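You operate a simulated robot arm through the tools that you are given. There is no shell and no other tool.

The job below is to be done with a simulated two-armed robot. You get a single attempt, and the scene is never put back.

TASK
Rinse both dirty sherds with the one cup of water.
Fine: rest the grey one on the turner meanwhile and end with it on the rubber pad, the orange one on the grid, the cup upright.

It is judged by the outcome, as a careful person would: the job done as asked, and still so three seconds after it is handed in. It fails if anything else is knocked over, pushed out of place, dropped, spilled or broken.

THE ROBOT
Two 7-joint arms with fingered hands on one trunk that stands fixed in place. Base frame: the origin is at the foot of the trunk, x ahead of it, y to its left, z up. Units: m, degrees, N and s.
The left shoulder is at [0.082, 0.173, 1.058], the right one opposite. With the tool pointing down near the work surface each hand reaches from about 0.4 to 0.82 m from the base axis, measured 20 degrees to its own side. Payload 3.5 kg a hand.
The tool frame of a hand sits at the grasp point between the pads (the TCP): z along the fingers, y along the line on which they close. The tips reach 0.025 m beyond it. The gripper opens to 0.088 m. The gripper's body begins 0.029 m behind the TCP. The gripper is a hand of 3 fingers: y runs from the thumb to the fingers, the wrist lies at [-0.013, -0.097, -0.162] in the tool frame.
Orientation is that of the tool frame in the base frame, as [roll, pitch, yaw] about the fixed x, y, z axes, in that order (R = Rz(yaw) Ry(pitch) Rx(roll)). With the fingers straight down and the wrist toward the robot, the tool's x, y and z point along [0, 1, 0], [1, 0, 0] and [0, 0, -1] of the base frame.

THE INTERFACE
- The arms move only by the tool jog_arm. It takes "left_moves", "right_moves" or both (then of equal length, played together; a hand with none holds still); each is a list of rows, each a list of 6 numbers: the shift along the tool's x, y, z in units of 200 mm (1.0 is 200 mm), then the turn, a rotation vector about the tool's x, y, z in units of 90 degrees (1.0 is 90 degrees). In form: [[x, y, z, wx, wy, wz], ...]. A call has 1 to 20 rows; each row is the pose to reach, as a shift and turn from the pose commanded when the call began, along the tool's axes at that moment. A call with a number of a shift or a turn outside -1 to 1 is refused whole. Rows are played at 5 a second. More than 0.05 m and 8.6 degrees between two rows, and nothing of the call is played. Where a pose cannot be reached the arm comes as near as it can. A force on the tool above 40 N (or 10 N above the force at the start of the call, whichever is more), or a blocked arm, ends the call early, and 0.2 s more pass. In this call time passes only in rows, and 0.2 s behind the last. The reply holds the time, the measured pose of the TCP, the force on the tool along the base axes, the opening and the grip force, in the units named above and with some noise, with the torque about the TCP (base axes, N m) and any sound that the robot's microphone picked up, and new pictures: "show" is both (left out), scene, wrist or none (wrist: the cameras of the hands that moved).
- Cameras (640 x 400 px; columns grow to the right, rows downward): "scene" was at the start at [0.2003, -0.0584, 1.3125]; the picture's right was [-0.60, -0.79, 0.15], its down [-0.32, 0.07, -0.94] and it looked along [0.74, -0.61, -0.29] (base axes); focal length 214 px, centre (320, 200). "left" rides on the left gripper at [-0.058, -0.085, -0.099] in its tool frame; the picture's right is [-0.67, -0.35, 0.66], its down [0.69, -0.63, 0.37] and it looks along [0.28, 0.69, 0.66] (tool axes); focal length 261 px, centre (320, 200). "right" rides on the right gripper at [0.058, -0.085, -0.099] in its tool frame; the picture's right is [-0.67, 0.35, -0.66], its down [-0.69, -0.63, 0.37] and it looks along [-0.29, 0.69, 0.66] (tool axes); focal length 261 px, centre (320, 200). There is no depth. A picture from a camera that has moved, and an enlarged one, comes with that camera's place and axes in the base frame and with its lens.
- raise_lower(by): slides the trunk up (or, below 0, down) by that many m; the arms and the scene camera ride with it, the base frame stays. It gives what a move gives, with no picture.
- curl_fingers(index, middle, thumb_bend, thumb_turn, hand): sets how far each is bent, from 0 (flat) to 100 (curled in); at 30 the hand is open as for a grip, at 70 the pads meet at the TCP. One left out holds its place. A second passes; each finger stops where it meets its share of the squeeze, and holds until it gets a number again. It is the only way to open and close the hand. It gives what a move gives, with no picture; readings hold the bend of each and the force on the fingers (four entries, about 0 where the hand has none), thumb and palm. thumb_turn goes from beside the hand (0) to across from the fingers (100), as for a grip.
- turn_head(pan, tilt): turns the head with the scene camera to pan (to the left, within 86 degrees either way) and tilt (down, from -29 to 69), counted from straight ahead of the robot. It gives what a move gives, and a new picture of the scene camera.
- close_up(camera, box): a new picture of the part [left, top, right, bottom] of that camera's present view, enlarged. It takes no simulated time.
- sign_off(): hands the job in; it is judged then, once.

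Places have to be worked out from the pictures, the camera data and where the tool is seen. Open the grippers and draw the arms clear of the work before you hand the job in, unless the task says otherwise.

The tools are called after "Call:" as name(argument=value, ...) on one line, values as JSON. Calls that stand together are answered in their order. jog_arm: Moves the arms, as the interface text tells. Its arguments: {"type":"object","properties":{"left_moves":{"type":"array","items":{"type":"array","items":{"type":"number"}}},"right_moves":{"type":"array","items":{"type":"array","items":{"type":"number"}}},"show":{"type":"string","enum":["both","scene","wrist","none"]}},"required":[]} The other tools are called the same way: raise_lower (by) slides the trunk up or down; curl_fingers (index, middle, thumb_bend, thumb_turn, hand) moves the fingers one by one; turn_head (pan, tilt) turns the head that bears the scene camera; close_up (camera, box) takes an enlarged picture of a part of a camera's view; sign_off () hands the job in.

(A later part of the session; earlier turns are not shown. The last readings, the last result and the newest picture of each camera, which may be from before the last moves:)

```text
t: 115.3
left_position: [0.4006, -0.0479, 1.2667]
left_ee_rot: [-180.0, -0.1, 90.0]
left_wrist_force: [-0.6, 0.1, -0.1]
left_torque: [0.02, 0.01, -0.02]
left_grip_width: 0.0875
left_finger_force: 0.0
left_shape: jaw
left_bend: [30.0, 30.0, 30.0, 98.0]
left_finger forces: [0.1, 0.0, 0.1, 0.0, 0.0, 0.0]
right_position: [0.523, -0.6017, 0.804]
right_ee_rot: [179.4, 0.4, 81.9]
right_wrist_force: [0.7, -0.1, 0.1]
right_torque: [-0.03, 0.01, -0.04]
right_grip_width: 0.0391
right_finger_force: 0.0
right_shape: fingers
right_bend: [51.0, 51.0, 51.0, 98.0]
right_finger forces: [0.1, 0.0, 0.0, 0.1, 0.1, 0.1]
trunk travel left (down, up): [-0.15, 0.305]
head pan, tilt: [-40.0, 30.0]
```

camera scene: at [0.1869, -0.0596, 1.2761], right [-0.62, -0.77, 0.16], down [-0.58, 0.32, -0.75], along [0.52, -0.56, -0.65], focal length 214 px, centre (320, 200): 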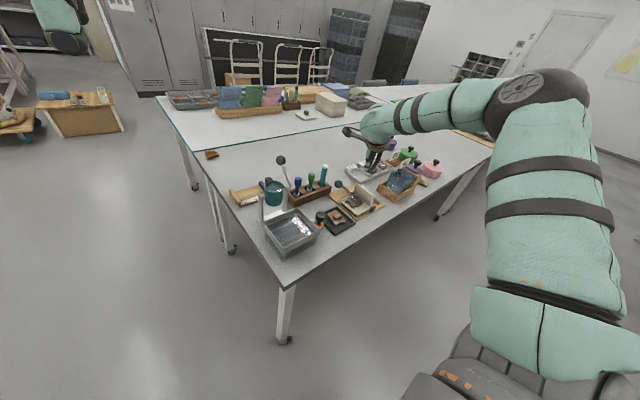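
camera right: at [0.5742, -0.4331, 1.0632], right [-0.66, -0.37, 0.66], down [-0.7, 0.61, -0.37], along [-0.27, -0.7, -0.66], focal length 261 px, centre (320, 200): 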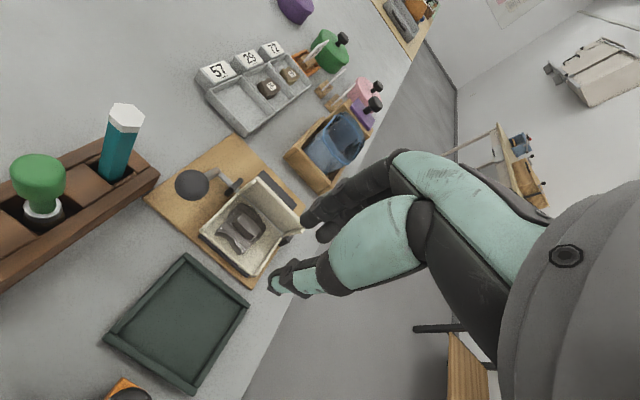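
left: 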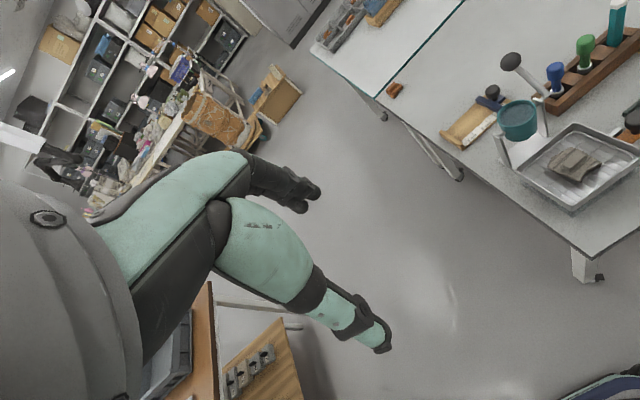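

No plate contact yet at TCP z≈0.803, so the tips are well down beside the block. I close on its ends.

Call:
curl_fingers(hand="right", index=57, middle=57, thumb_bend=57)

Call:
close_up(camera="right", box=[200, 160, 380, 320])

Call:
close_up(camera="scene", box=[340, 175, 380, 212])

```text
t: 116.3
left_position: [0.401, -0.0487, 1.2669]
left_ee_rot: [-179.9, -0.1, 90.0]
left_wrist_force: [-0.2, 0.0, -0.4]
left_torque: [-0.01, 0.03, 0.0]
left_grip_width: 0.0876
left_finger_force: 0.1
left_shape: jaw
left_bend: [30.0, 30.0, 30.0, 98.0]
left_finger forces: [0.0, 0.1, 0.0, 0.1, 0.1, 0.1]
right_position: [0.5229, -0.6018, 0.8039]
right_ee_rot: [179.5, 0.3, 81.9]
right_wrist_force: [-0.5, -0.3, 0.0]
right_torque: [0.03, -0.03, 0.0]
right_grip_width: 0.0295
right_finger_force: 0.8
right_shape: fingers
right_bend: [56.0, 55.0, 55.0, 98.0]
right_finger forces: [0.1, 0.3, 0.0, 0.1, 0.4, 0.0]
trunk travel left (down, up): [-0.15, 0.305]
head pan, tilt: [-40.0, 30.0]
```

```text
2.50 times, centred on (290, 240) of right
camera zoom: at [0.447, -0.5322, 0.9014], right [0.25, -0.71, 0.66], down [-0.72, -0.59, -0.37], along [0.65, -0.39, -0.65], focal length 652 px, centre (395, 100)
```

zoom: 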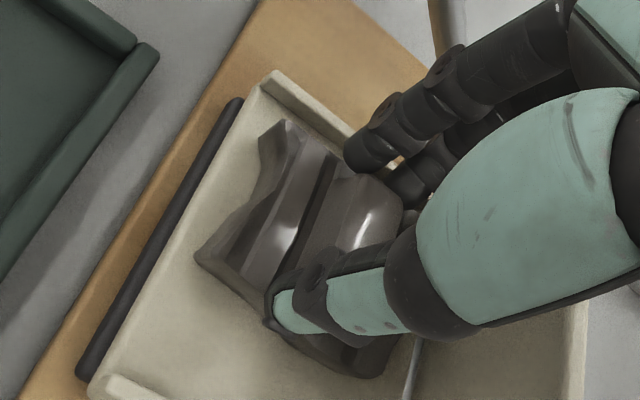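

```text
10.81 times, centred on (360, 194) of scene
camera zoom: at [0.1876, -0.0601, 1.2759], right [-0.62, -0.77, 0.16], down [-0.58, 0.32, -0.75], along [0.52, -0.56, -0.65], focal length 2319 px, centre (-112, 270)
```

zoom: 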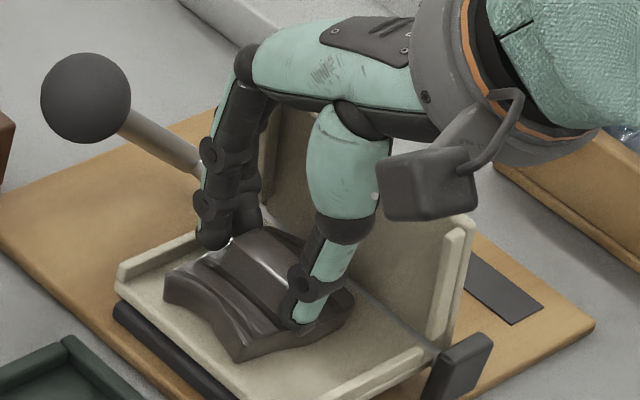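

Both ends of the block are contacted evenly (0.0295 m). I squeeze firmly and lift a few mm to test.

Call:
curl_fingers(hand="right", index=70, middle=70, thumb_bend=70)

Call:
jog_arm(right_moves=[[0, 0, -0.02, 0, 0, 0], [0, 0, -0.05, 0, 0, 0]], show="none")

Call:
close_up(camera="right", box=[200, 160, 380, 320])

Call:
close_up(camera="scene", box=[340, 175, 380, 212])

```text
t: 117.3
left_position: [0.4021, -0.0474, 1.2679]
left_ee_rot: [180.0, -0.1, 90.0]
left_wrist_force: [-0.8, 0.7, 0.4]
left_torque: [0.02, 0.02, 0.04]
left_grip_width: 0.0877
left_finger_force: 0.1
left_shape: jaw
left_bend: [30.0, 30.0, 30.0, 98.0]
left_finger forces: [0.0, 0.0, 0.1, 0.1, 0.0, 0.1]
right_position: [0.5242, -0.6015, 0.8025]
right_ee_rot: [179.5, 0.3, 82.0]
right_wrist_force: [-0.4, -0.4, -0.4]
right_torque: [0.01, 0.05, 0.03]
right_grip_width: 0.0243
right_finger_force: 10.5
right_shape: fingers
right_bend: [61.0, 63.0, 57.0, 95.0]
right_finger forces: [5.4, 5.3, 0.1, 0.1, 10.7, 0.1]
trunk travel left (down, up): [-0.15, 0.305]
head pan, tilt: [-40.0, 30.0]
```

```text
t: 117.9
left_position: [0.401, -0.0487, 1.268]
left_ee_rot: [-180.0, 0.0, 90.0]
left_wrist_force: [0.0, -0.2, -0.3]
left_torque: [-0.01, 0.0, -0.02]
left_grip_width: 0.0879
left_finger_force: 0.2
left_shape: jaw
left_bend: [30.0, 30.0, 30.0, 98.0]
left_finger forces: [0.0, 0.0, 0.0, 0.0, 0.1, 0.1]
right_position: [0.5244, -0.6017, 0.8135]
right_ee_rot: [179.6, 0.5, 81.8]
right_wrist_force: [0.9, 0.6, -0.7]
right_torque: [-0.03, 0.02, 0.04]
right_grip_width: 0.0246
right_finger_force: 10.3
right_shape: fingers
right_bend: [61.0, 63.0, 57.0, 95.0]
right_finger forces: [5.5, 5.2, 0.0, 0.0, 10.6, 0.0]
trunk travel left (down, up): [-0.15, 0.305]
head pan, tilt: [-40.0, 30.0]
```

```text
2.50 times, centred on (290, 240) of right
camera zoom: at [0.4476, -0.5319, 0.9109], right [0.24, -0.71, 0.66], down [-0.72, -0.59, -0.37], along [0.65, -0.39, -0.65], focal length 652 px, centre (395, 100)
```

zoom: 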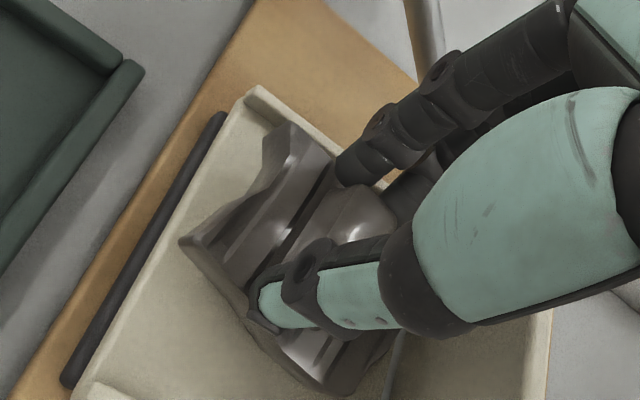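

```text
10.81 times, centred on (360, 194) of scene
camera zoom: at [0.1876, -0.0601, 1.2759], right [-0.62, -0.77, 0.16], down [-0.58, 0.32, -0.75], along [0.52, -0.56, -0.65], focal length 2319 px, centre (-112, 270)
```

zoom: 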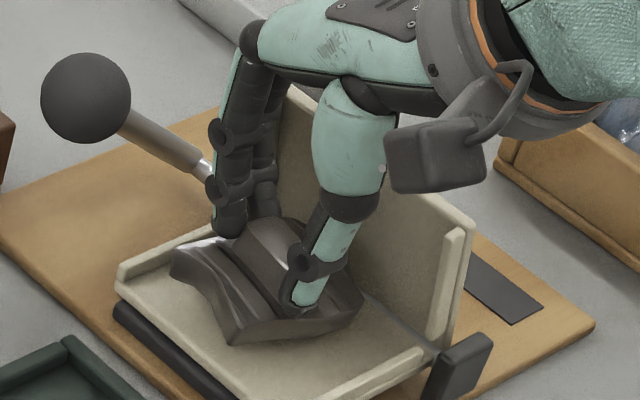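

The sherd lifts cleanly. I move it forward and up, clear of the upright leaf.

Call:
jog_arm(right_moves=[[0.03, -0.004, -0.02, 0, 0, 0], [0.06, -0.008, -0.08, 0, 0, 0], [0.1, -0.014, -0.2, 0, 0, 0], [0.16, -0.022, -0.35, 0, 0, 0], [0.22, -0.03, -0.5, 0, 0, 0]], show="none")

Call:
close_up(camera="right", box=[180, 140, 380, 320])

Call:
close_up(camera="scene", box=[310, 145, 400, 225])

```text
t: 119.1
left_position: [0.4006, -0.0479, 1.268]
left_ee_rot: [180.0, 0.1, 90.1]
left_wrist_force: [0.3, -0.3, -0.7]
left_torque: [0.02, 0.0, -0.02]
left_grip_width: 0.0876
left_finger_force: 0.0
left_shape: jaw
left_bend: [30.0, 30.0, 30.0, 98.0]
left_finger forces: [0.0, 0.1, 0.0, 0.0, 0.0, 0.1]
right_position: [0.5239, -0.554, 0.9136]
right_ee_rot: [179.5, 0.3, 81.8]
right_wrist_force: [-0.2, -0.1, 0.6]
right_torque: [0.03, 0.02, 0.01]
right_grip_width: 0.0246
right_finger_force: 10.2
right_shape: fingers
right_bend: [61.0, 64.0, 57.0, 95.0]
right_finger forces: [5.5, 5.1, 0.1, 0.1, 10.6, 0.0]
trunk travel left (down, up): [-0.15, 0.305]
head pan, tilt: [-40.0, 30.0]
```

```text
2.22 times, centred on (280, 230) of right
camera zoom: at [0.4474, -0.4855, 1.0111], right [0.24, -0.71, 0.66], down [-0.72, -0.59, -0.37], along [0.65, -0.39, -0.65], focal length 579 px, centre (409, 133)
```

zoom: 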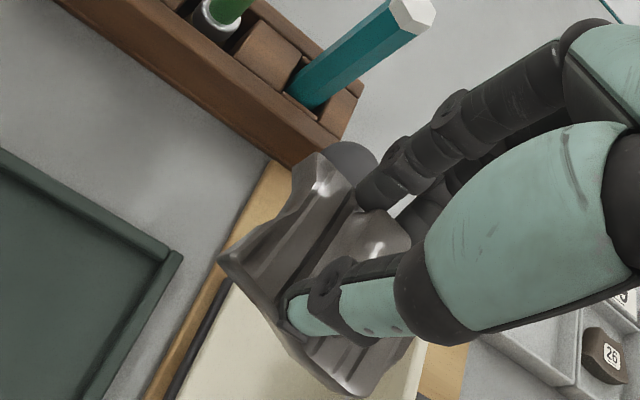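

```text
5.00 times, centred on (355, 185) of scene
camera zoom: at [0.1872, -0.0594, 1.276], right [-0.62, -0.77, 0.16], down [-0.58, 0.32, -0.75], along [0.52, -0.56, -0.65], focal length 1072 px, centre (145, 275)
```

zoom: 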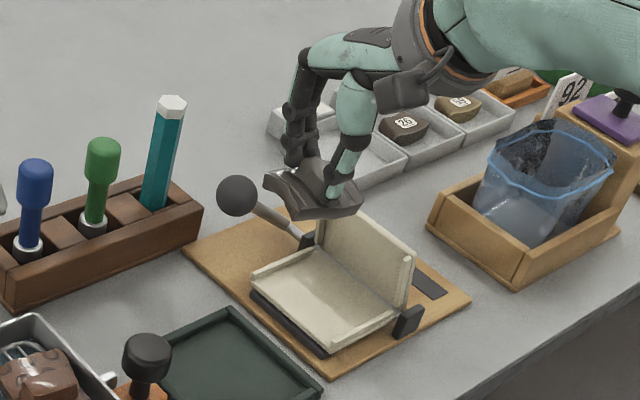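

The grey sherd is secure. I'll set it on the free pad (turned 90°) so I can regrip it the way that fits beside the orange on the grid; I rotate and move above the pad.

Call:
jog_arm(right_moves=[[0.019, -0.012, 0, 0, 0, 0.083], [0.038, -0.024, 0, 0, 0, 0.165], [0.057, -0.036, 0, 0, 0, 0.248], [0.076, -0.048, 0, 0, 0, 0.33], [0.095, -0.06, 0, 0, 0, 0.413], [0.114, -0.071, 0, 0, 0, 0.496], [0.133, -0.083, 0, 0, 0, 0.578], [0.152, -0.095, 0, 0, 0, 0.661], [0.171, -0.107, 0, 0, 0, 0.744], [0.19, -0.119, 0, 0, 0, 0.826], [0.2085, -0.131, 0, 0, 0, 0.909]], show="none")

Call:
close_up(camera="right", box=[150, 140, 390, 340])

Call:
close_up(camera="scene", box=[305, 145, 395, 235])

```text
t: 121.5
left_position: [0.4024, -0.0482, 1.2687]
left_ee_rot: [179.9, -0.1, 89.9]
left_wrist_force: [-0.1, -0.3, -1.1]
left_torque: [-0.02, -0.03, 0.02]
left_grip_width: 0.0876
left_finger_force: 0.1
left_shape: jaw
left_bend: [30.0, 30.0, 30.0, 98.0]
left_finger forces: [0.1, 0.0, 0.0, 0.1, 0.0, 0.0]
right_position: [0.504, -0.5116, 0.9122]
right_ee_rot: [179.4, -0.3, 0.1]
right_wrist_force: [-1.1, 0.3, -0.3]
right_torque: [-0.02, 0.02, 0.01]
right_grip_width: 0.0245
right_finger_force: 10.2
right_shape: fingers
right_bend: [61.0, 64.0, 57.0, 95.0]
right_finger forces: [5.3, 5.0, 0.0, 0.0, 10.6, 0.0]
trunk travel left (down, up): [-0.15, 0.305]
head pan, tilt: [-40.0, 30.0]
```

```text
2.00 times, centred on (270, 240) of right
camera zoom: at [0.5614, -0.4255, 1.0103], right [-0.67, -0.34, 0.65], down [-0.68, 0.63, -0.38], along [-0.28, -0.7, -0.66], focal length 521 px, centre (420, 120)
```

zoom: 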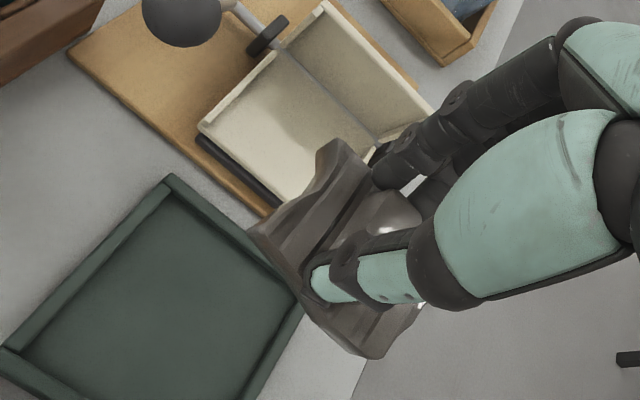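

```text
4.44 times, centred on (350, 190) of scene
camera zoom: at [0.188, -0.0599, 1.2758], right [-0.62, -0.77, 0.16], down [-0.58, 0.32, -0.75], along [0.52, -0.56, -0.65], focal length 953 px, centre (187, 244)
```

zoom: 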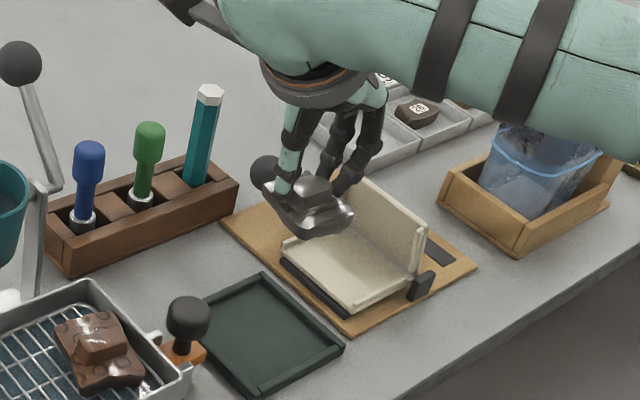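

Now above the pad. I descend to near its surface.

Call:
jog_arm(right_moves=[[0, 0, 0.14, 0, 0, 0], [0, 0, 0.28, 0, 0, 0], [0, 0, 0.42, 0, 0, 0], [0, 0, 0.54, 0, 0, 0]], show="none")

Call:
close_up(camera="right", box=[150, 140, 390, 340])

Call:
close_up(camera="scene", box=[305, 165, 385, 240])

```text
t: 122.5
left_position: [0.4029, -0.0489, 1.267]
left_ee_rot: [180.0, 0.0, 90.0]
left_wrist_force: [-0.4, 0.2, -1.0]
left_torque: [0.01, -0.01, -0.02]
left_grip_width: 0.0879
left_finger_force: 0.0
left_shape: jaw
left_bend: [30.0, 30.0, 30.0, 98.0]
left_finger forces: [0.0, 0.0, 0.0, 0.0, 0.1, 0.0]
right_position: [0.507, -0.5111, 0.8049]
right_ee_rot: [179.5, -0.6, 0.0]
right_wrist_force: [0.7, -0.3, -0.9]
right_torque: [0.02, -0.01, -0.01]
right_grip_width: 0.0246
right_finger_force: 10.1
right_shape: fingers
right_bend: [61.0, 64.0, 57.0, 95.0]
right_finger forces: [5.2, 5.0, 0.0, 0.0, 10.4, 0.0]
trunk travel left (down, up): [-0.15, 0.305]
head pan, tilt: [-40.0, 30.0]
```

```text
2.00 times, centred on (270, 240) of right
camera zoom: at [0.5633, -0.4262, 0.9037], right [-0.67, -0.34, 0.65], down [-0.68, 0.63, -0.38], along [-0.28, -0.7, -0.66], focal length 521 px, centre (420, 120)
```

zoom: 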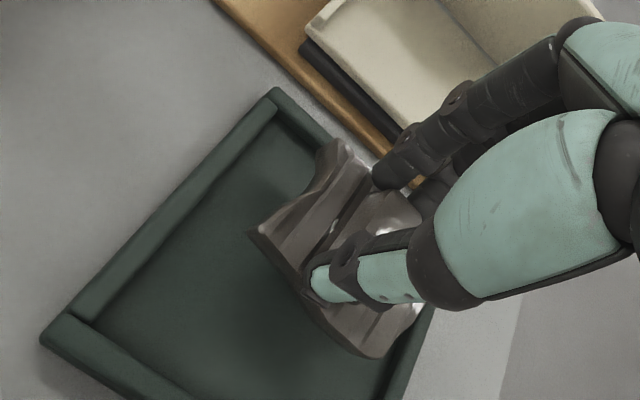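

```text
5.33 times, centred on (345, 202) of scene
camera zoom: at [0.188, -0.0604, 1.2758], right [-0.62, -0.77, 0.16], down [-0.58, 0.32, -0.75], along [0.52, -0.56, -0.65], focal length 1144 px, centre (187, 187)
```

zoom: 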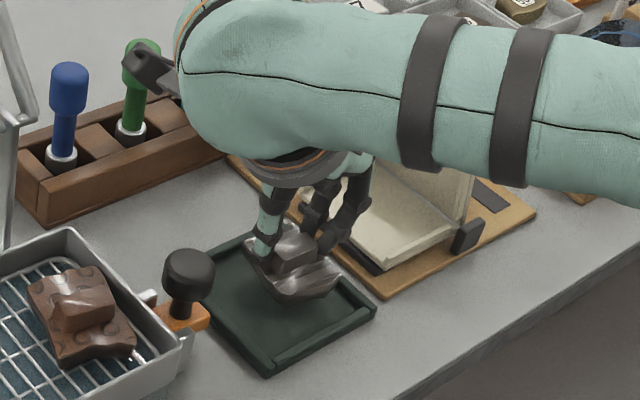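

The sherd hovers ~2 cm above the pad centre. I lower in small steps until it touches.

Call:
jog_arm(right_moves=[[0, 0, 0.035, 0, 0, 0], [0, 0, 0.065, 0, 0, 0]], show="none")

Call:
jog_arm(right_moves=[[0, 0, 0.02, 0, 0, 0]], show="none")

Call:
jog_arm(right_moves=[[0, 0, 0.015, 0, 0, 0]], show="none")

```text
t: 123.1
left_position: [0.4025, -0.0486, 1.2683]
left_ee_rot: [-180.0, 0.0, 90.1]
left_wrist_force: [0.3, 0.6, 0.5]
left_torque: [0.01, -0.03, 0.01]
left_grip_width: 0.0876
left_finger_force: 0.0
left_shape: jaw
left_bend: [30.0, 30.0, 30.0, 98.0]
left_finger forces: [0.0, 0.0, 0.0, 0.0, 0.0, 0.1]
right_position: [0.5048, -0.5121, 0.7923]
right_ee_rot: [179.7, -0.4, 0.0]
right_wrist_force: [-0.1, 0.0, -0.9]
right_torque: [-0.01, 0.01, 0.0]
right_grip_width: 0.0243
right_finger_force: 10.9
right_shape: fingers
right_bend: [61.0, 64.0, 57.0, 95.0]
right_finger forces: [5.2, 5.0, 0.0, 0.0, 10.4, 0.1]
trunk travel left (down, up): [-0.15, 0.305]
head pan, tilt: [-40.0, 30.0]
```

```text
t: 123.5
left_position: [0.4016, -0.049, 1.2666]
left_ee_rot: [180.0, 0.0, 90.0]
left_wrist_force: [0.4, 0.2, 0.5]
left_torque: [-0.01, 0.02, 0.01]
left_grip_width: 0.0876
left_finger_force: 0.0
left_shape: jaw
left_bend: [30.0, 30.0, 30.0, 98.0]
left_finger forces: [0.0, 0.0, 0.1, 0.1, 0.0, 0.0]
right_position: [0.5056, -0.5122, 0.7888]
right_ee_rot: [179.7, -0.4, 0.0]
right_wrist_force: [0.6, -0.4, 0.1]
right_torque: [0.02, 0.02, -0.05]
right_grip_width: 0.0245
right_finger_force: 10.7
right_shape: fingers
right_bend: [61.0, 64.0, 57.0, 95.0]
right_finger forces: [5.3, 5.1, 0.0, 0.0, 10.4, 0.0]
trunk travel left (down, up): [-0.15, 0.305]
head pan, tilt: [-40.0, 30.0]
```

```text
t: 123.9
left_position: [0.4006, -0.0457, 1.2692]
left_ee_rot: [179.8, 0.0, 89.9]
left_wrist_force: [-0.2, 0.4, -0.3]
left_torque: [0.03, -0.03, 0.02]
left_grip_width: 0.0873
left_finger_force: 0.0
left_shape: jaw
left_bend: [30.0, 30.0, 30.0, 98.0]
left_finger forces: [0.1, 0.0, 0.0, 0.0, 0.0, 0.0]
right_position: [0.5066, -0.5117, 0.7865]
right_ee_rot: [179.4, -0.5, 0.1]
right_wrist_force: [1.8, -0.5, 8.3]
right_torque: [0.04, -0.07, 0.03]
right_grip_width: 0.0191
right_finger_force: 10.0
right_shape: fingers
right_bend: [66.0, 63.0, 58.0, 95.0]
right_finger forces: [3.2, 7.2, 0.0, 0.0, 9.7, 0.0]
trunk travel left (down, up): [-0.15, 0.305]
head pan, tilt: [-40.0, 30.0]
```

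The sherd is on the pad (8 N). I release it.

Call:
curl_fingers(hand="right", index=54, middle=54, thumb_bend=52)

Call:
curl_fingers(hand="right", index=47, middle=47, thumb_bend=47)

Call:
jog_arm(right_moves=[[0, 0, -0.1, 0, 0, 0], [0, 0, -0.25, 0, 0, 0], [0, 0, -0.45, 0, 0, 0], [0, 0, -0.65, 0, 0, 0]], show="none")

Call:
close_up(camera="scene", box=[305, 165, 385, 240])

Call:
close_up(camera="right", box=[80, 150, 330, 350])

```text
t: 124.9
left_position: [0.4015, -0.0478, 1.269]
left_ee_rot: [179.9, 0.0, 90.0]
left_wrist_force: [0.3, -0.4, 0.7]
left_torque: [0.01, 0.02, 0.01]
left_grip_width: 0.0876
left_finger_force: 0.1
left_shape: jaw
left_bend: [30.0, 30.0, 30.0, 98.0]
left_finger forces: [0.1, 0.0, 0.0, 0.0, 0.0, 0.0]
right_position: [0.5057, -0.5129, 0.7866]
right_ee_rot: [179.5, -0.5, 0.0]
right_wrist_force: [0.1, 0.1, 0.1]
right_torque: [0.0, 0.0, 0.0]
right_grip_width: 0.0348
right_finger_force: 0.0
right_shape: fingers
right_bend: [54.0, 54.0, 52.0, 97.0]
right_finger forces: [0.0, 0.0, 0.0, 0.0, 0.1, 0.0]
trunk travel left (down, up): [-0.15, 0.305]
head pan, tilt: [-40.0, 30.0]
```

```text
t: 125.9
left_position: [0.4014, -0.0482, 1.2684]
left_ee_rot: [-179.8, 0.0, 90.0]
left_wrist_force: [0.5, 0.0, -1.4]
left_torque: [0.0, -0.01, -0.02]
left_grip_width: 0.0876
left_finger_force: 0.1
left_shape: jaw
left_bend: [30.0, 30.0, 30.0, 98.0]
left_finger forces: [0.1, 0.1, 0.0, 0.1, 0.1, 0.0]
right_position: [0.5063, -0.5131, 0.7847]
right_ee_rot: [179.6, -0.4, 0.2]
right_wrist_force: [-0.6, -0.4, 0.0]
right_torque: [0.0, 0.05, 0.02]
right_grip_width: 0.0477
right_finger_force: 0.2
right_shape: fingers
right_bend: [47.0, 47.0, 47.0, 97.0]
right_finger forces: [0.0, 0.0, 0.0, 0.0, 0.0, 0.1]
trunk travel left (down, up): [-0.15, 0.305]
head pan, tilt: [-40.0, 30.0]
```

```text
t: 126.9
left_position: [0.4, -0.0478, 1.2677]
left_ee_rot: [-179.9, 0.1, 90.0]
left_wrist_force: [0.1, 0.2, 0.2]
left_torque: [-0.04, -0.04, -0.02]
left_grip_width: 0.0878
left_finger_force: 0.1
left_shape: jaw
left_bend: [30.0, 30.0, 30.0, 98.0]
left_finger forces: [0.1, 0.1, 0.1, 0.0, 0.0, 0.0]
right_position: [0.5044, -0.5111, 0.9158]
right_ee_rot: [179.5, -0.5, -0.1]
right_wrist_force: [-0.6, -0.5, 0.7]
right_torque: [0.0, 0.01, 0.02]
right_grip_width: 0.0477
right_finger_force: 0.0
right_shape: fingers
right_bend: [47.0, 47.0, 47.0, 97.0]
right_finger forces: [0.1, 0.1, 0.0, 0.0, 0.1, 0.0]
trunk travel left (down, up): [-0.15, 0.305]
head pan, tilt: [-40.0, 30.0]
```

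```text
5.33 times, centred on (345, 202) of scene
camera zoom: at [0.187, -0.0595, 1.276], right [-0.62, -0.77, 0.16], down [-0.58, 0.32, -0.75], along [0.52, -0.56, -0.65], focal length 1144 px, centre (187, 187)
```

zoom: 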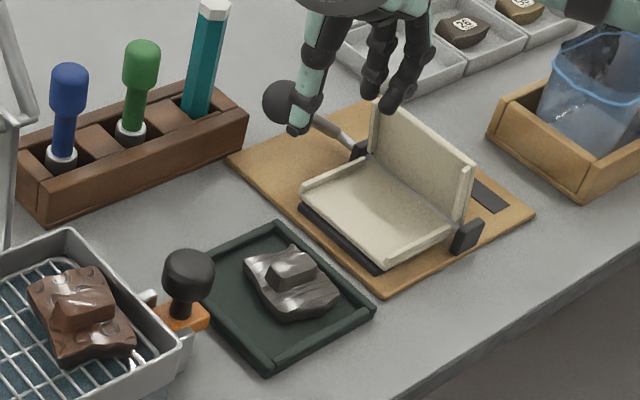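

```text
2.00 times, centred on (205, 250) of right
camera zoom: at [0.5611, -0.4258, 1.0147], right [-0.67, -0.34, 0.65], down [-0.68, 0.63, -0.38], along [-0.28, -0.7, -0.66], focal length 521 px, centre (550, 100)
```

zoom: 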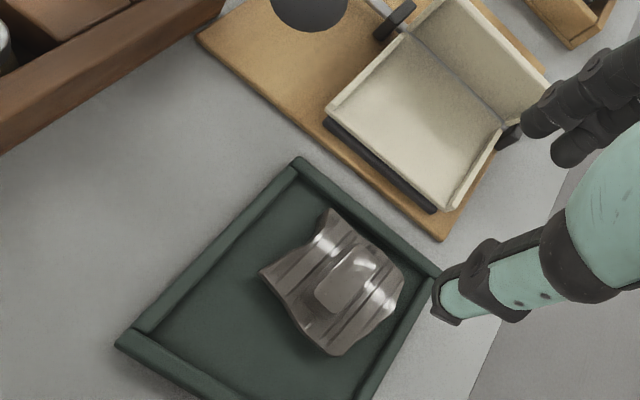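

The grey lies flat on the pad but still looks dusty-brown next to the clean orange, so I'll give it its proper share. I turn the hand back to yaw 90 above it.

Call:
jog_arm(right_moves=[[0, 0, -0.05, 0, 0, -0.09], [0, 0, -0.1, 0, 0, -0.18], [0, 0, -0.1, 0, 0, -0.27], [0, 0, -0.1, 0, 0, -0.36], [0, 0, -0.1, 0, 0, -0.45], [0, 0, -0.1, 0, 0, -0.54], [0, 0, -0.1, 0, 0, -0.63], [0, 0, -0.1, 0, 0, -0.72], [0, 0, -0.1, 0, 0, -0.81], [0, 0, -0.1, 0, 0, -0.9], [0, 0, -0.1, 0, 0, -0.99]], show="none")

Call:
curl_fingers(hand="right", index=54, middle=54, thumb_bend=54)

Call:
close_up(camera="right", box=[130, 200, 330, 360])

Call:
close_up(camera="scene", box=[320, 195, 365, 235])

```text
t: 129.3
left_position: [0.4015, -0.0485, 1.2686]
left_ee_rot: [180.0, 0.0, 90.0]
left_wrist_force: [0.6, -0.6, -0.1]
left_torque: [0.01, 0.0, 0.0]
left_grip_width: 0.0874
left_finger_force: 0.0
left_shape: jaw
left_bend: [30.0, 30.0, 30.0, 98.0]
left_finger forces: [0.0, 0.0, 0.1, 0.0, 0.0, 0.0]
right_position: [0.504, -0.512, 0.9348]
right_ee_rot: [179.6, 0.3, 89.1]
right_wrist_force: [0.1, -0.6, 0.1]
right_torque: [-0.03, -0.01, -0.04]
right_grip_width: 0.0477
right_finger_force: 0.0
right_shape: fingers
right_bend: [47.0, 47.0, 47.0, 97.0]
right_finger forces: [0.1, 0.0, 0.1, 0.0, 0.0, 0.0]
trunk travel left (down, up): [-0.15, 0.305]
head pan, tilt: [-40.0, 30.0]
```

```text
t: 130.3
left_position: [0.4006, -0.0479, 1.267]
left_ee_rot: [179.9, 0.0, 90.0]
left_wrist_force: [-0.1, -0.2, -0.1]
left_torque: [-0.01, -0.02, 0.0]
left_grip_width: 0.0874
left_finger_force: 0.0
left_shape: jaw
left_bend: [30.0, 30.0, 30.0, 98.0]
left_finger forces: [0.1, 0.0, 0.1, 0.0, 0.1, 0.0]
right_position: [0.5037, -0.5119, 0.9344]
right_ee_rot: [179.5, 0.4, 89.0]
right_wrist_force: [-0.1, -0.2, 0.6]
right_torque: [0.02, 0.01, 0.01]
right_grip_width: 0.0334
right_finger_force: 0.1
right_shape: fingers
right_bend: [54.0, 54.0, 54.0, 97.0]
right_finger forces: [0.1, 0.0, 0.0, 0.0, 0.0, 0.1]
trunk travel left (down, up): [-0.15, 0.305]
head pan, tilt: [-40.0, 30.0]
```

```text
2.50 times, centred on (230, 280) of right
camera zoom: at [0.4188, -0.4517, 1.0321], right [0.33, -0.67, 0.66], down [-0.64, -0.68, -0.37], along [0.7, -0.3, -0.65], focal length 652 px, centre (545, 0)
```

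zoom: 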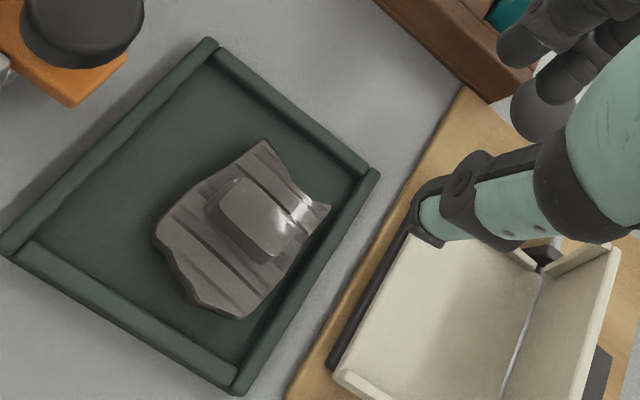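

```text
10.00 times, centred on (342, 215) of scene
camera zoom: at [0.1875, -0.0601, 1.2759], right [-0.62, -0.77, 0.16], down [-0.58, 0.32, -0.75], along [0.52, -0.56, -0.65], focal length 2145 px, centre (95, 50)
```

zoom: 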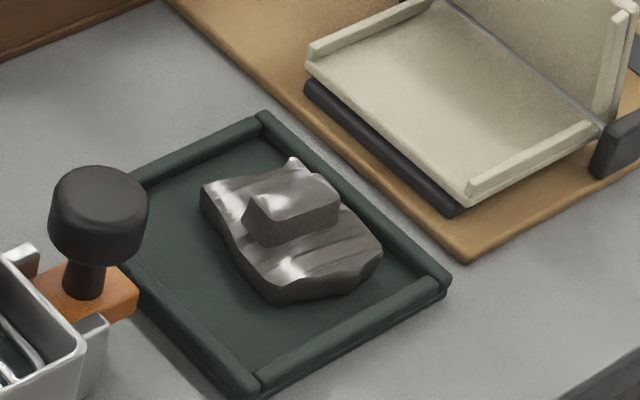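

The block is at ≈(0.507, -0.510) with its long axis ~15° off y, so I use yaw 75. I rotate slightly and descend to a hover.

Call:
jog_arm(right_moves=[[0.005, 0.008, 0.1, 0, 0, 0.08], [0.01, 0.016, 0.2, 0, 0, 0.156], [0.01, 0.016, 0.35, 0, 0, 0.156], [0.01, 0.016, 0.5, 0, 0, 0.156], [0.01, 0.016, 0.62, 0, 0, 0.156]], show="none")

Call:
close_up(camera="right", box=[200, 170, 380, 320])

Call:
close_up(camera="scene", box=[325, 190, 365, 228])

```text
t: 131.5
left_position: [0.4014, -0.0485, 1.2676]
left_ee_rot: [180.0, 0.0, 90.0]
left_wrist_force: [-0.2, 1.1, -0.3]
left_torque: [0.0, -0.01, -0.01]
left_grip_width: 0.0879
left_finger_force: 0.0
left_shape: jaw
left_bend: [30.0, 30.0, 30.0, 98.0]
left_finger forces: [0.0, 0.0, 0.1, 0.1, 0.0, 0.0]
right_position: [0.5088, -0.5099, 0.81]
right_ee_rot: [179.5, 0.3, 75.1]
right_wrist_force: [0.0, -0.2, -0.8]
right_torque: [0.02, 0.01, 0.01]
right_grip_width: 0.0334
right_finger_force: 0.1
right_shape: fingers
right_bend: [54.0, 54.0, 54.0, 97.0]
right_finger forces: [0.0, 0.0, 0.0, 0.0, 0.0, 0.0]
trunk travel left (down, up): [-0.15, 0.305]
head pan, tilt: [-40.0, 30.0]
```

```text
2.67 times, centred on (290, 245) of right
camera zoom: at [0.4405, -0.4317, 0.9071], right [0.16, -0.73, 0.66], down [-0.78, -0.5, -0.37], along [0.6, -0.46, -0.65], focal length 695 px, centre (400, 80)
```

zoom: 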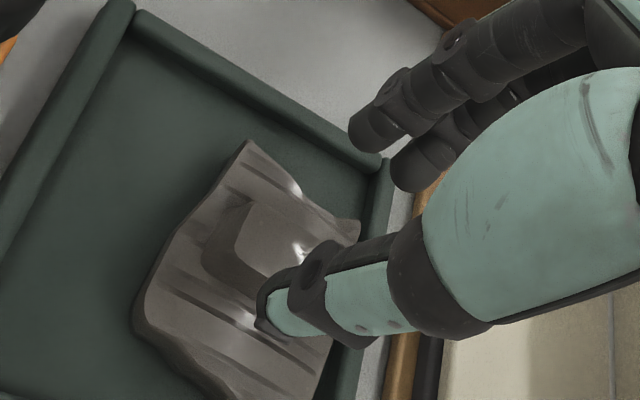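

```text
10.53 times, centred on (345, 209) of scene
camera zoom: at [0.1878, -0.0604, 1.2758], right [-0.62, -0.77, 0.16], down [-0.58, 0.32, -0.75], along [0.52, -0.56, -0.65], focal length 2258 px, centre (57, 105)
```

zoom: 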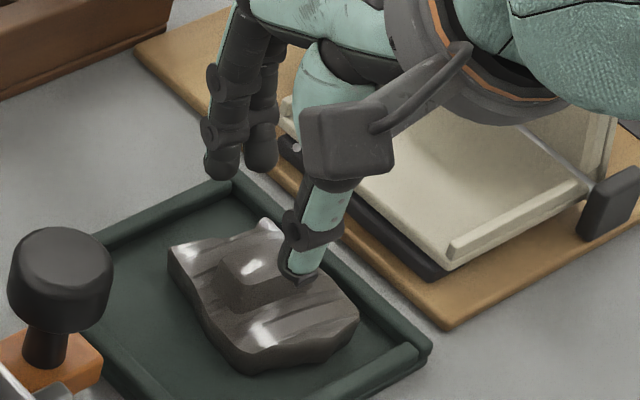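

The block sits ~6 mm toward +y and the thumb; I shift accordingly and lower further.

Call:
jog_arm(right_moves=[[0.03, -0.02, 0.02, 0, 0, 0], [0.03, -0.02, 0.06, 0, 0, 0]], show="none")

Call:
close_up(camera="right", box=[200, 170, 380, 320])

Call:
close_up(camera="scene", box=[325, 190, 365, 228])

```text
t: 132.1
left_position: [0.4016, -0.0481, 1.2687]
left_ee_rot: [-180.0, 0.0, 89.9]
left_wrist_force: [0.2, 0.4, 0.1]
left_torque: [-0.01, 0.01, 0.01]
left_grip_width: 0.0876
left_finger_force: 0.2
left_shape: jaw
left_bend: [30.0, 30.0, 30.0, 98.0]
left_finger forces: [0.1, 0.0, 0.0, 0.0, 0.0, 0.0]
right_position: [0.5055, -0.504, 0.797]
right_ee_rot: [179.5, 0.3, 75.1]
right_wrist_force: [0.7, 0.5, 0.3]
right_torque: [0.02, 0.0, 0.03]
right_grip_width: 0.0333
right_finger_force: 0.0
right_shape: fingers
right_bend: [54.0, 54.0, 54.0, 97.0]
right_finger forces: [0.0, 0.0, 0.1, 0.0, 0.0, 0.0]
trunk travel left (down, up): [-0.15, 0.305]
head pan, tilt: [-40.0, 30.0]
```

```text
2.67 times, centred on (290, 245) of right
camera zoom: at [0.4375, -0.4247, 0.8947], right [0.16, -0.73, 0.66], down [-0.78, -0.5, -0.37], along [0.6, -0.46, -0.65], focal length 695 px, centre (400, 80)
```

zoom: 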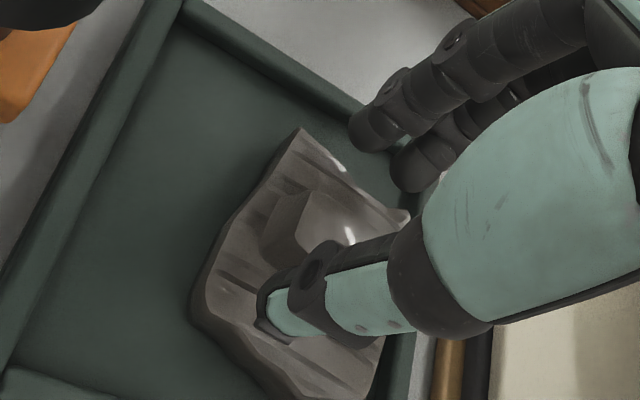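

```text
10.53 times, centred on (345, 209) of scene
camera zoom: at [0.1877, -0.0603, 1.2758], right [-0.62, -0.77, 0.16], down [-0.58, 0.32, -0.75], along [0.52, -0.56, -0.65], focal length 2258 px, centre (57, 105)
```

zoom: 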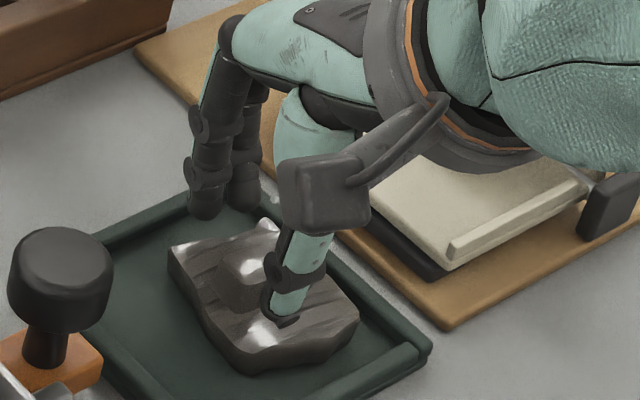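

The block is between thumb and fingers. I lower to just above the plate and close on it.

Call:
jog_arm(right_moves=[[0, 0, 0.025, 0, 0, 0]], show="none")

Call:
jog_arm(right_moves=[[0, 0, 0.015, 0, 0, 0]], show="none")

Call:
curl_fingers(hand="right", index=61, middle=61, thumb_bend=61)

Call:
close_up(camera="right", box=[200, 170, 380, 320])

```text
t: 132.5
left_position: [0.4012, -0.0483, 1.2683]
left_ee_rot: [-180.0, 0.0, 90.0]
left_wrist_force: [0.1, -0.3, 0.5]
left_torque: [0.0, -0.03, 0.02]
left_grip_width: 0.0877
left_finger_force: 0.0
left_shape: jaw
left_bend: [30.0, 30.0, 30.0, 98.0]
left_finger forces: [0.0, 0.1, 0.0, 0.0, 0.1, 0.1]
right_position: [0.5065, -0.5036, 0.7922]
right_ee_rot: [179.5, 0.2, 75.1]
right_wrist_force: [0.7, 0.5, 0.1]
right_torque: [-0.03, 0.0, 0.01]
right_grip_width: 0.0335
right_finger_force: 0.1
right_shape: fingers
right_bend: [54.0, 54.0, 54.0, 97.0]
right_finger forces: [0.0, 0.1, 0.1, 0.1, 0.1, 0.0]
trunk travel left (down, up): [-0.15, 0.305]
head pan, tilt: [-40.0, 30.0]
```

```text
t: 132.9
left_position: [0.4019, -0.0491, 1.268]
left_ee_rot: [180.0, 0.0, 90.0]
left_wrist_force: [0.8, 0.4, 0.2]
left_torque: [0.01, 0.0, 0.01]
left_grip_width: 0.0876
left_finger_force: 0.0
left_shape: jaw
left_bend: [30.0, 30.0, 30.0, 98.0]
left_finger forces: [0.0, 0.0, 0.0, 0.1, 0.1, 0.0]
right_position: [0.506, -0.5034, 0.7889]
right_ee_rot: [179.5, 0.3, 75.2]
right_wrist_force: [0.1, -1.1, 0.1]
right_torque: [-0.01, 0.01, 0.02]
right_grip_width: 0.0334
right_finger_force: 0.1
right_shape: fingers
right_bend: [54.0, 54.0, 54.0, 97.0]
right_finger forces: [0.0, 0.0, 0.0, 0.1, 0.1, 0.0]
trunk travel left (down, up): [-0.15, 0.305]
head pan, tilt: [-40.0, 30.0]
```

```text
t: 133.9
left_position: [0.4018, -0.0482, 1.2687]
left_ee_rot: [180.0, -0.1, 90.0]
left_wrist_force: [-0.5, 0.1, -0.3]
left_torque: [0.03, -0.02, -0.01]
left_grip_width: 0.0878
left_finger_force: 0.2
left_shape: jaw
left_bend: [30.0, 30.0, 30.0, 98.0]
left_finger forces: [0.0, 0.1, 0.1, 0.1, 0.0, 0.0]
right_position: [0.506, -0.5025, 0.7884]
right_ee_rot: [179.5, 0.3, 75.1]
right_wrist_force: [-1.1, 0.0, -0.2]
right_torque: [-0.04, 0.02, 0.0]
right_grip_width: 0.0187
right_finger_force: 0.4
right_shape: fingers
right_bend: [61.0, 61.0, 60.0, 97.0]
right_finger forces: [0.0, 0.1, 0.0, 0.0, 0.4, 0.0]
trunk travel left (down, up): [-0.15, 0.305]
head pan, tilt: [-40.0, 30.0]
```

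```text
2.67 times, centred on (290, 245) of right
camera zoom: at [0.4372, -0.4247, 0.8873], right [0.16, -0.73, 0.66], down [-0.78, -0.5, -0.37], along [0.6, -0.46, -0.65], focal length 695 px, centre (400, 80)
```

zoom: 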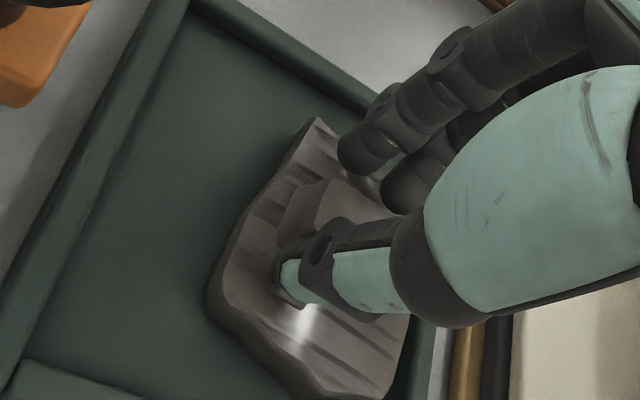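

Nicely placed. I lower 2.5 mm for depth and squeeze firmly, then lift a little.

Call:
jog_arm(right_moves=[[0, 0, 0.012, 0, 0, 0]], show="none")

Call:
curl_fingers(hand="right", index=78, middle=78, thumb_bend=78)

Call:
jog_arm(right_moves=[[0, 0, -0.03, 0, 0, 0], [0, 0, -0.07, 0, 0, 0], [0, 0, -0.12, 0, 0, 0]], show="none")

Call:
close_up(camera="right", box=[180, 140, 380, 320])

Call:
close_up(camera="scene", box=[315, 170, 375, 230])

```text
t: 134.3
left_position: [0.4018, -0.0473, 1.2681]
left_ee_rot: [179.9, -0.1, 90.1]
left_wrist_force: [0.2, -0.2, 0.4]
left_torque: [0.0, 0.0, 0.01]
left_grip_width: 0.0875
left_finger_force: 0.1
left_shape: jaw
left_bend: [30.0, 30.0, 30.0, 98.0]
left_finger forces: [0.0, 0.0, 0.0, 0.1, 0.0, 0.0]
right_position: [0.5055, -0.5028, 0.7879]
right_ee_rot: [179.4, 0.3, 75.1]
right_wrist_force: [-1.6, 0.3, 0.1]
right_torque: [-0.01, 0.04, 0.03]
right_grip_width: 0.0186
right_finger_force: 0.3
right_shape: fingers
right_bend: [61.0, 61.0, 60.0, 97.0]
right_finger forces: [0.1, 0.1, 0.1, 0.0, 0.1, 0.0]
trunk travel left (down, up): [-0.15, 0.305]
head pan, tilt: [-40.0, 30.0]
```

```text
t: 135.3
left_position: [0.4008, -0.0481, 1.2679]
left_ee_rot: [180.0, -0.1, 89.9]
left_wrist_force: [-0.4, -0.3, -0.1]
left_torque: [0.02, 0.01, -0.02]
left_grip_width: 0.0876
left_finger_force: 0.0
left_shape: jaw
left_bend: [30.0, 30.0, 30.0, 98.0]
left_finger forces: [0.0, 0.0, 0.0, 0.0, 0.0, 0.0]
right_position: [0.5054, -0.5041, 0.7875]
right_ee_rot: [179.4, 0.3, 75.1]
right_wrist_force: [-0.7, -3.6, 4.7]
right_torque: [0.02, 0.13, 0.07]
right_grip_width: 0.0087
right_finger_force: 19.3
right_shape: fingers
right_bend: [75.0, 76.0, 65.0, 94.0]
right_finger forces: [10.9, 8.3, 0.1, 0.0, 18.9, 0.0]
trunk travel left (down, up): [-0.15, 0.305]
head pan, tilt: [-40.0, 30.0]
```

```text
t: 136.1
left_position: [0.4029, -0.0484, 1.267]
left_ee_rot: [179.9, 0.0, 90.0]
left_wrist_force: [-0.5, 0.3, 0.3]
left_torque: [0.0, 0.02, 0.05]
left_grip_width: 0.0878
left_finger_force: 0.1
left_shape: jaw
left_bend: [30.0, 30.0, 30.0, 98.0]
left_finger forces: [0.0, 0.1, 0.0, 0.0, 0.0, 0.0]
right_position: [0.5065, -0.5019, 0.8115]
right_ee_rot: [179.5, 0.3, 75.0]
right_wrist_force: [0.1, -0.1, -1.1]
right_torque: [0.01, -0.03, -0.01]
right_grip_width: 0.0091
right_finger_force: 17.4
right_shape: fingers
right_bend: [75.0, 76.0, 65.0, 93.0]
right_finger forces: [11.4, 5.9, 0.0, 0.0, 17.3, 0.0]
trunk travel left (down, up): [-0.15, 0.305]
head pan, tilt: [-40.0, 30.0]
```

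```text
2.22 times, centred on (280, 230) of right
camera zoom: at [0.4384, -0.4246, 0.9088], right [0.16, -0.73, 0.66], down [-0.78, -0.5, -0.37], along [0.6, -0.46, -0.65], focal length 579 px, centre (409, 133)
```

zoom: 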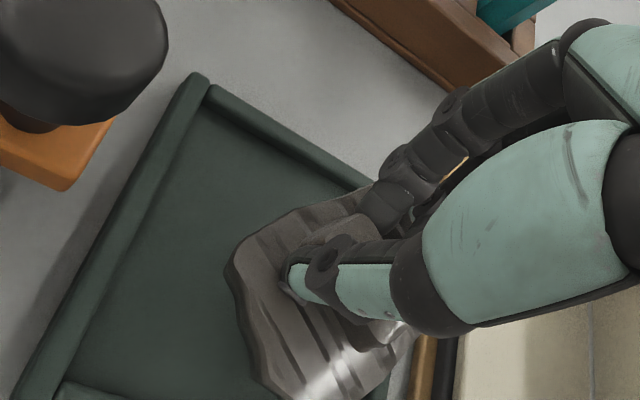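

```text
6.67 times, centred on (345, 200) of scene
camera zoom: at [0.1876, -0.0599, 1.2759], right [-0.62, -0.77, 0.16], down [-0.58, 0.32, -0.75], along [0.52, -0.56, -0.65], focal length 1430 px, centre (153, 200)
```

zoom: 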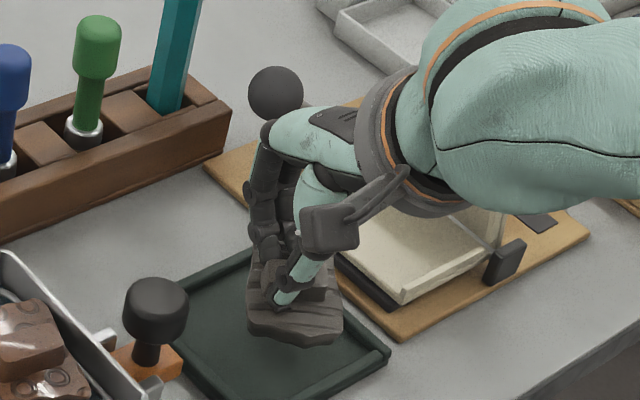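

Held at 17 N. I lift high and carry it toward the pan, turning 10° on the way.

Call:
jog_arm(right_moves=[[0, 0, -0.15, 0, 0, 0], [0, 0, -0.3, 0, 0, 0], [0, 0, -0.45, 0, 0, 0], [0.05, -0.0075, -0.58, 0, 0, 0], [0.2, -0.03, -0.58, 0, 0, -0.02], [0.36, -0.054, -0.58, 0, 0, -0.05], [0.52, -0.078, -0.58, 0, 0, -0.08], [0.68, -0.102, -0.58, 0, 0, -0.111], [0.82, -0.123, -0.58, 0, 0, -0.111], [0.9455, -0.142, -0.58, 0, 0, -0.111]], show="none")

Call:
close_up(camera="right", box=[60, 150, 380, 350])

Call:
close_up(camera="scene", box=[250, 140, 340, 245])

```text
t: 138.3
left_position: [0.4019, -0.048, 1.2686]
left_ee_rot: [-180.0, 0.0, 89.9]
left_wrist_force: [0.3, 0.6, 0.2]
left_torque: [0.01, -0.04, -0.01]
left_grip_width: 0.0876
left_finger_force: 0.0
left_shape: jaw
left_bend: [30.0, 30.0, 30.0, 98.0]
left_finger forces: [0.1, 0.1, 0.0, 0.0, 0.0, 0.0]
right_position: [0.5249, -0.312, 0.9265]
right_ee_rot: [179.5, 0.5, 85.1]
right_wrist_force: [-0.2, 0.9, -0.9]
right_torque: [-0.02, 0.0, -0.01]
right_grip_width: 0.0091
right_finger_force: 18.2
right_shape: fingers
right_bend: [76.0, 77.0, 64.0, 93.0]
right_finger forces: [12.4, 5.4, 0.1, 0.1, 17.9, 0.0]
trunk travel left (down, up): [-0.15, 0.305]
head pan, tilt: [-40.0, 30.0]
```

```text
2.00 times, centred on (220, 250) of right
camera zoom: at [0.4446, -0.2462, 1.0247], right [0.29, -0.69, 0.66], down [-0.68, -0.63, -0.37], along [0.67, -0.35, -0.65], focal length 521 px, centre (520, 100)
```

zoom: 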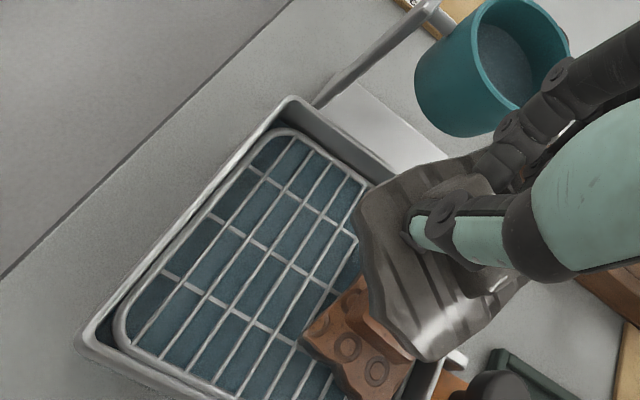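

```text
3.81 times, centred on (295, 192) of scene
camera zoom: at [0.1881, -0.0596, 1.2758], right [-0.62, -0.77, 0.16], down [-0.58, 0.32, -0.75], along [0.52, -0.56, -0.65], focal length 817 px, centre (415, 229)
```

zoom: 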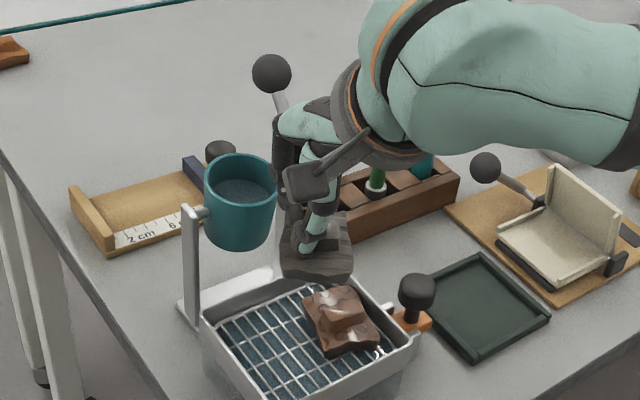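

The sherd hangs rotated ~-33° with its centre ~12 mm behind the grip. I aim its centre at ≈(0.524, -0.295) beside the orange, adjust yaw to 95, and descend to a hover.

Call:
jog_arm(right_moves=[[0.05, 0.02, 0, 0, 0, -0.055], [0.109, 0.0446, 0, 0, 0, -0.111], [0.109, 0.0446, 0.12, 0, 0, -0.111], [0.109, 0.0446, 0.24, 0, 0, -0.111], [0.109, 0.0446, 0.35, 0, 0, -0.111]], show="none")

Call:
close_up(camera="right", box=[100, 150, 380, 350])

Call:
close_up(camera="scene", box=[260, 165, 330, 245])

```text
t: 139.5
left_position: [0.4023, -0.0489, 1.2681]
left_ee_rot: [-180.0, 0.0, 90.1]
left_wrist_force: [0.9, -0.1, 0.5]
left_torque: [0.02, 0.01, -0.01]
left_grip_width: 0.0874
left_finger_force: 0.0
left_shape: jaw
left_bend: [30.0, 30.0, 30.0, 98.0]
left_finger forces: [0.1, 0.0, 0.0, 0.0, 0.0, 0.1]
right_position: [0.5361, -0.2925, 0.8539]
right_ee_rot: [179.6, 0.5, 95.1]
right_wrist_force: [-0.1, -0.4, -0.9]
right_torque: [0.03, -0.03, -0.01]
right_grip_width: 0.0091
right_finger_force: 18.0
right_shape: fingers
right_bend: [76.0, 77.0, 64.0, 93.0]
right_finger forces: [12.5, 5.3, 0.1, 0.1, 18.0, 0.0]
trunk travel left (down, up): [-0.15, 0.305]
head pan, tilt: [-40.0, 30.0]
```

```text
2.00 times, centred on (240, 250) of right
camera zoom: at [0.4456, -0.2413, 0.9529], right [0.4, -0.63, 0.66], down [-0.56, -0.74, -0.36], along [0.72, -0.23, -0.65], focal length 521 px, centre (480, 100)
```

zoom: 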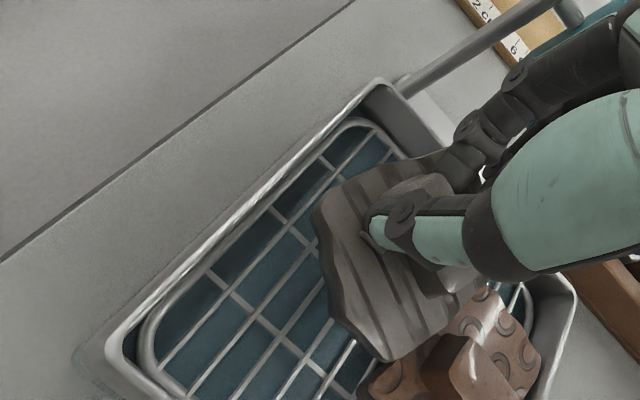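

```text
5.00 times, centred on (295, 205) of scene
camera zoom: at [0.1879, -0.0603, 1.2758], right [-0.62, -0.77, 0.16], down [-0.58, 0.32, -0.75], along [0.52, -0.56, -0.65], focal length 1072 px, centre (445, 175)
```

zoom: 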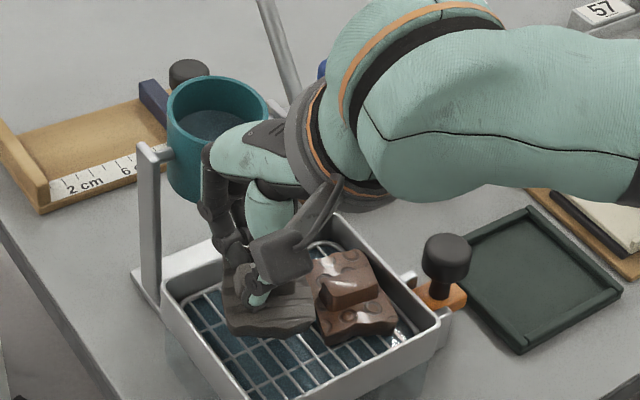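

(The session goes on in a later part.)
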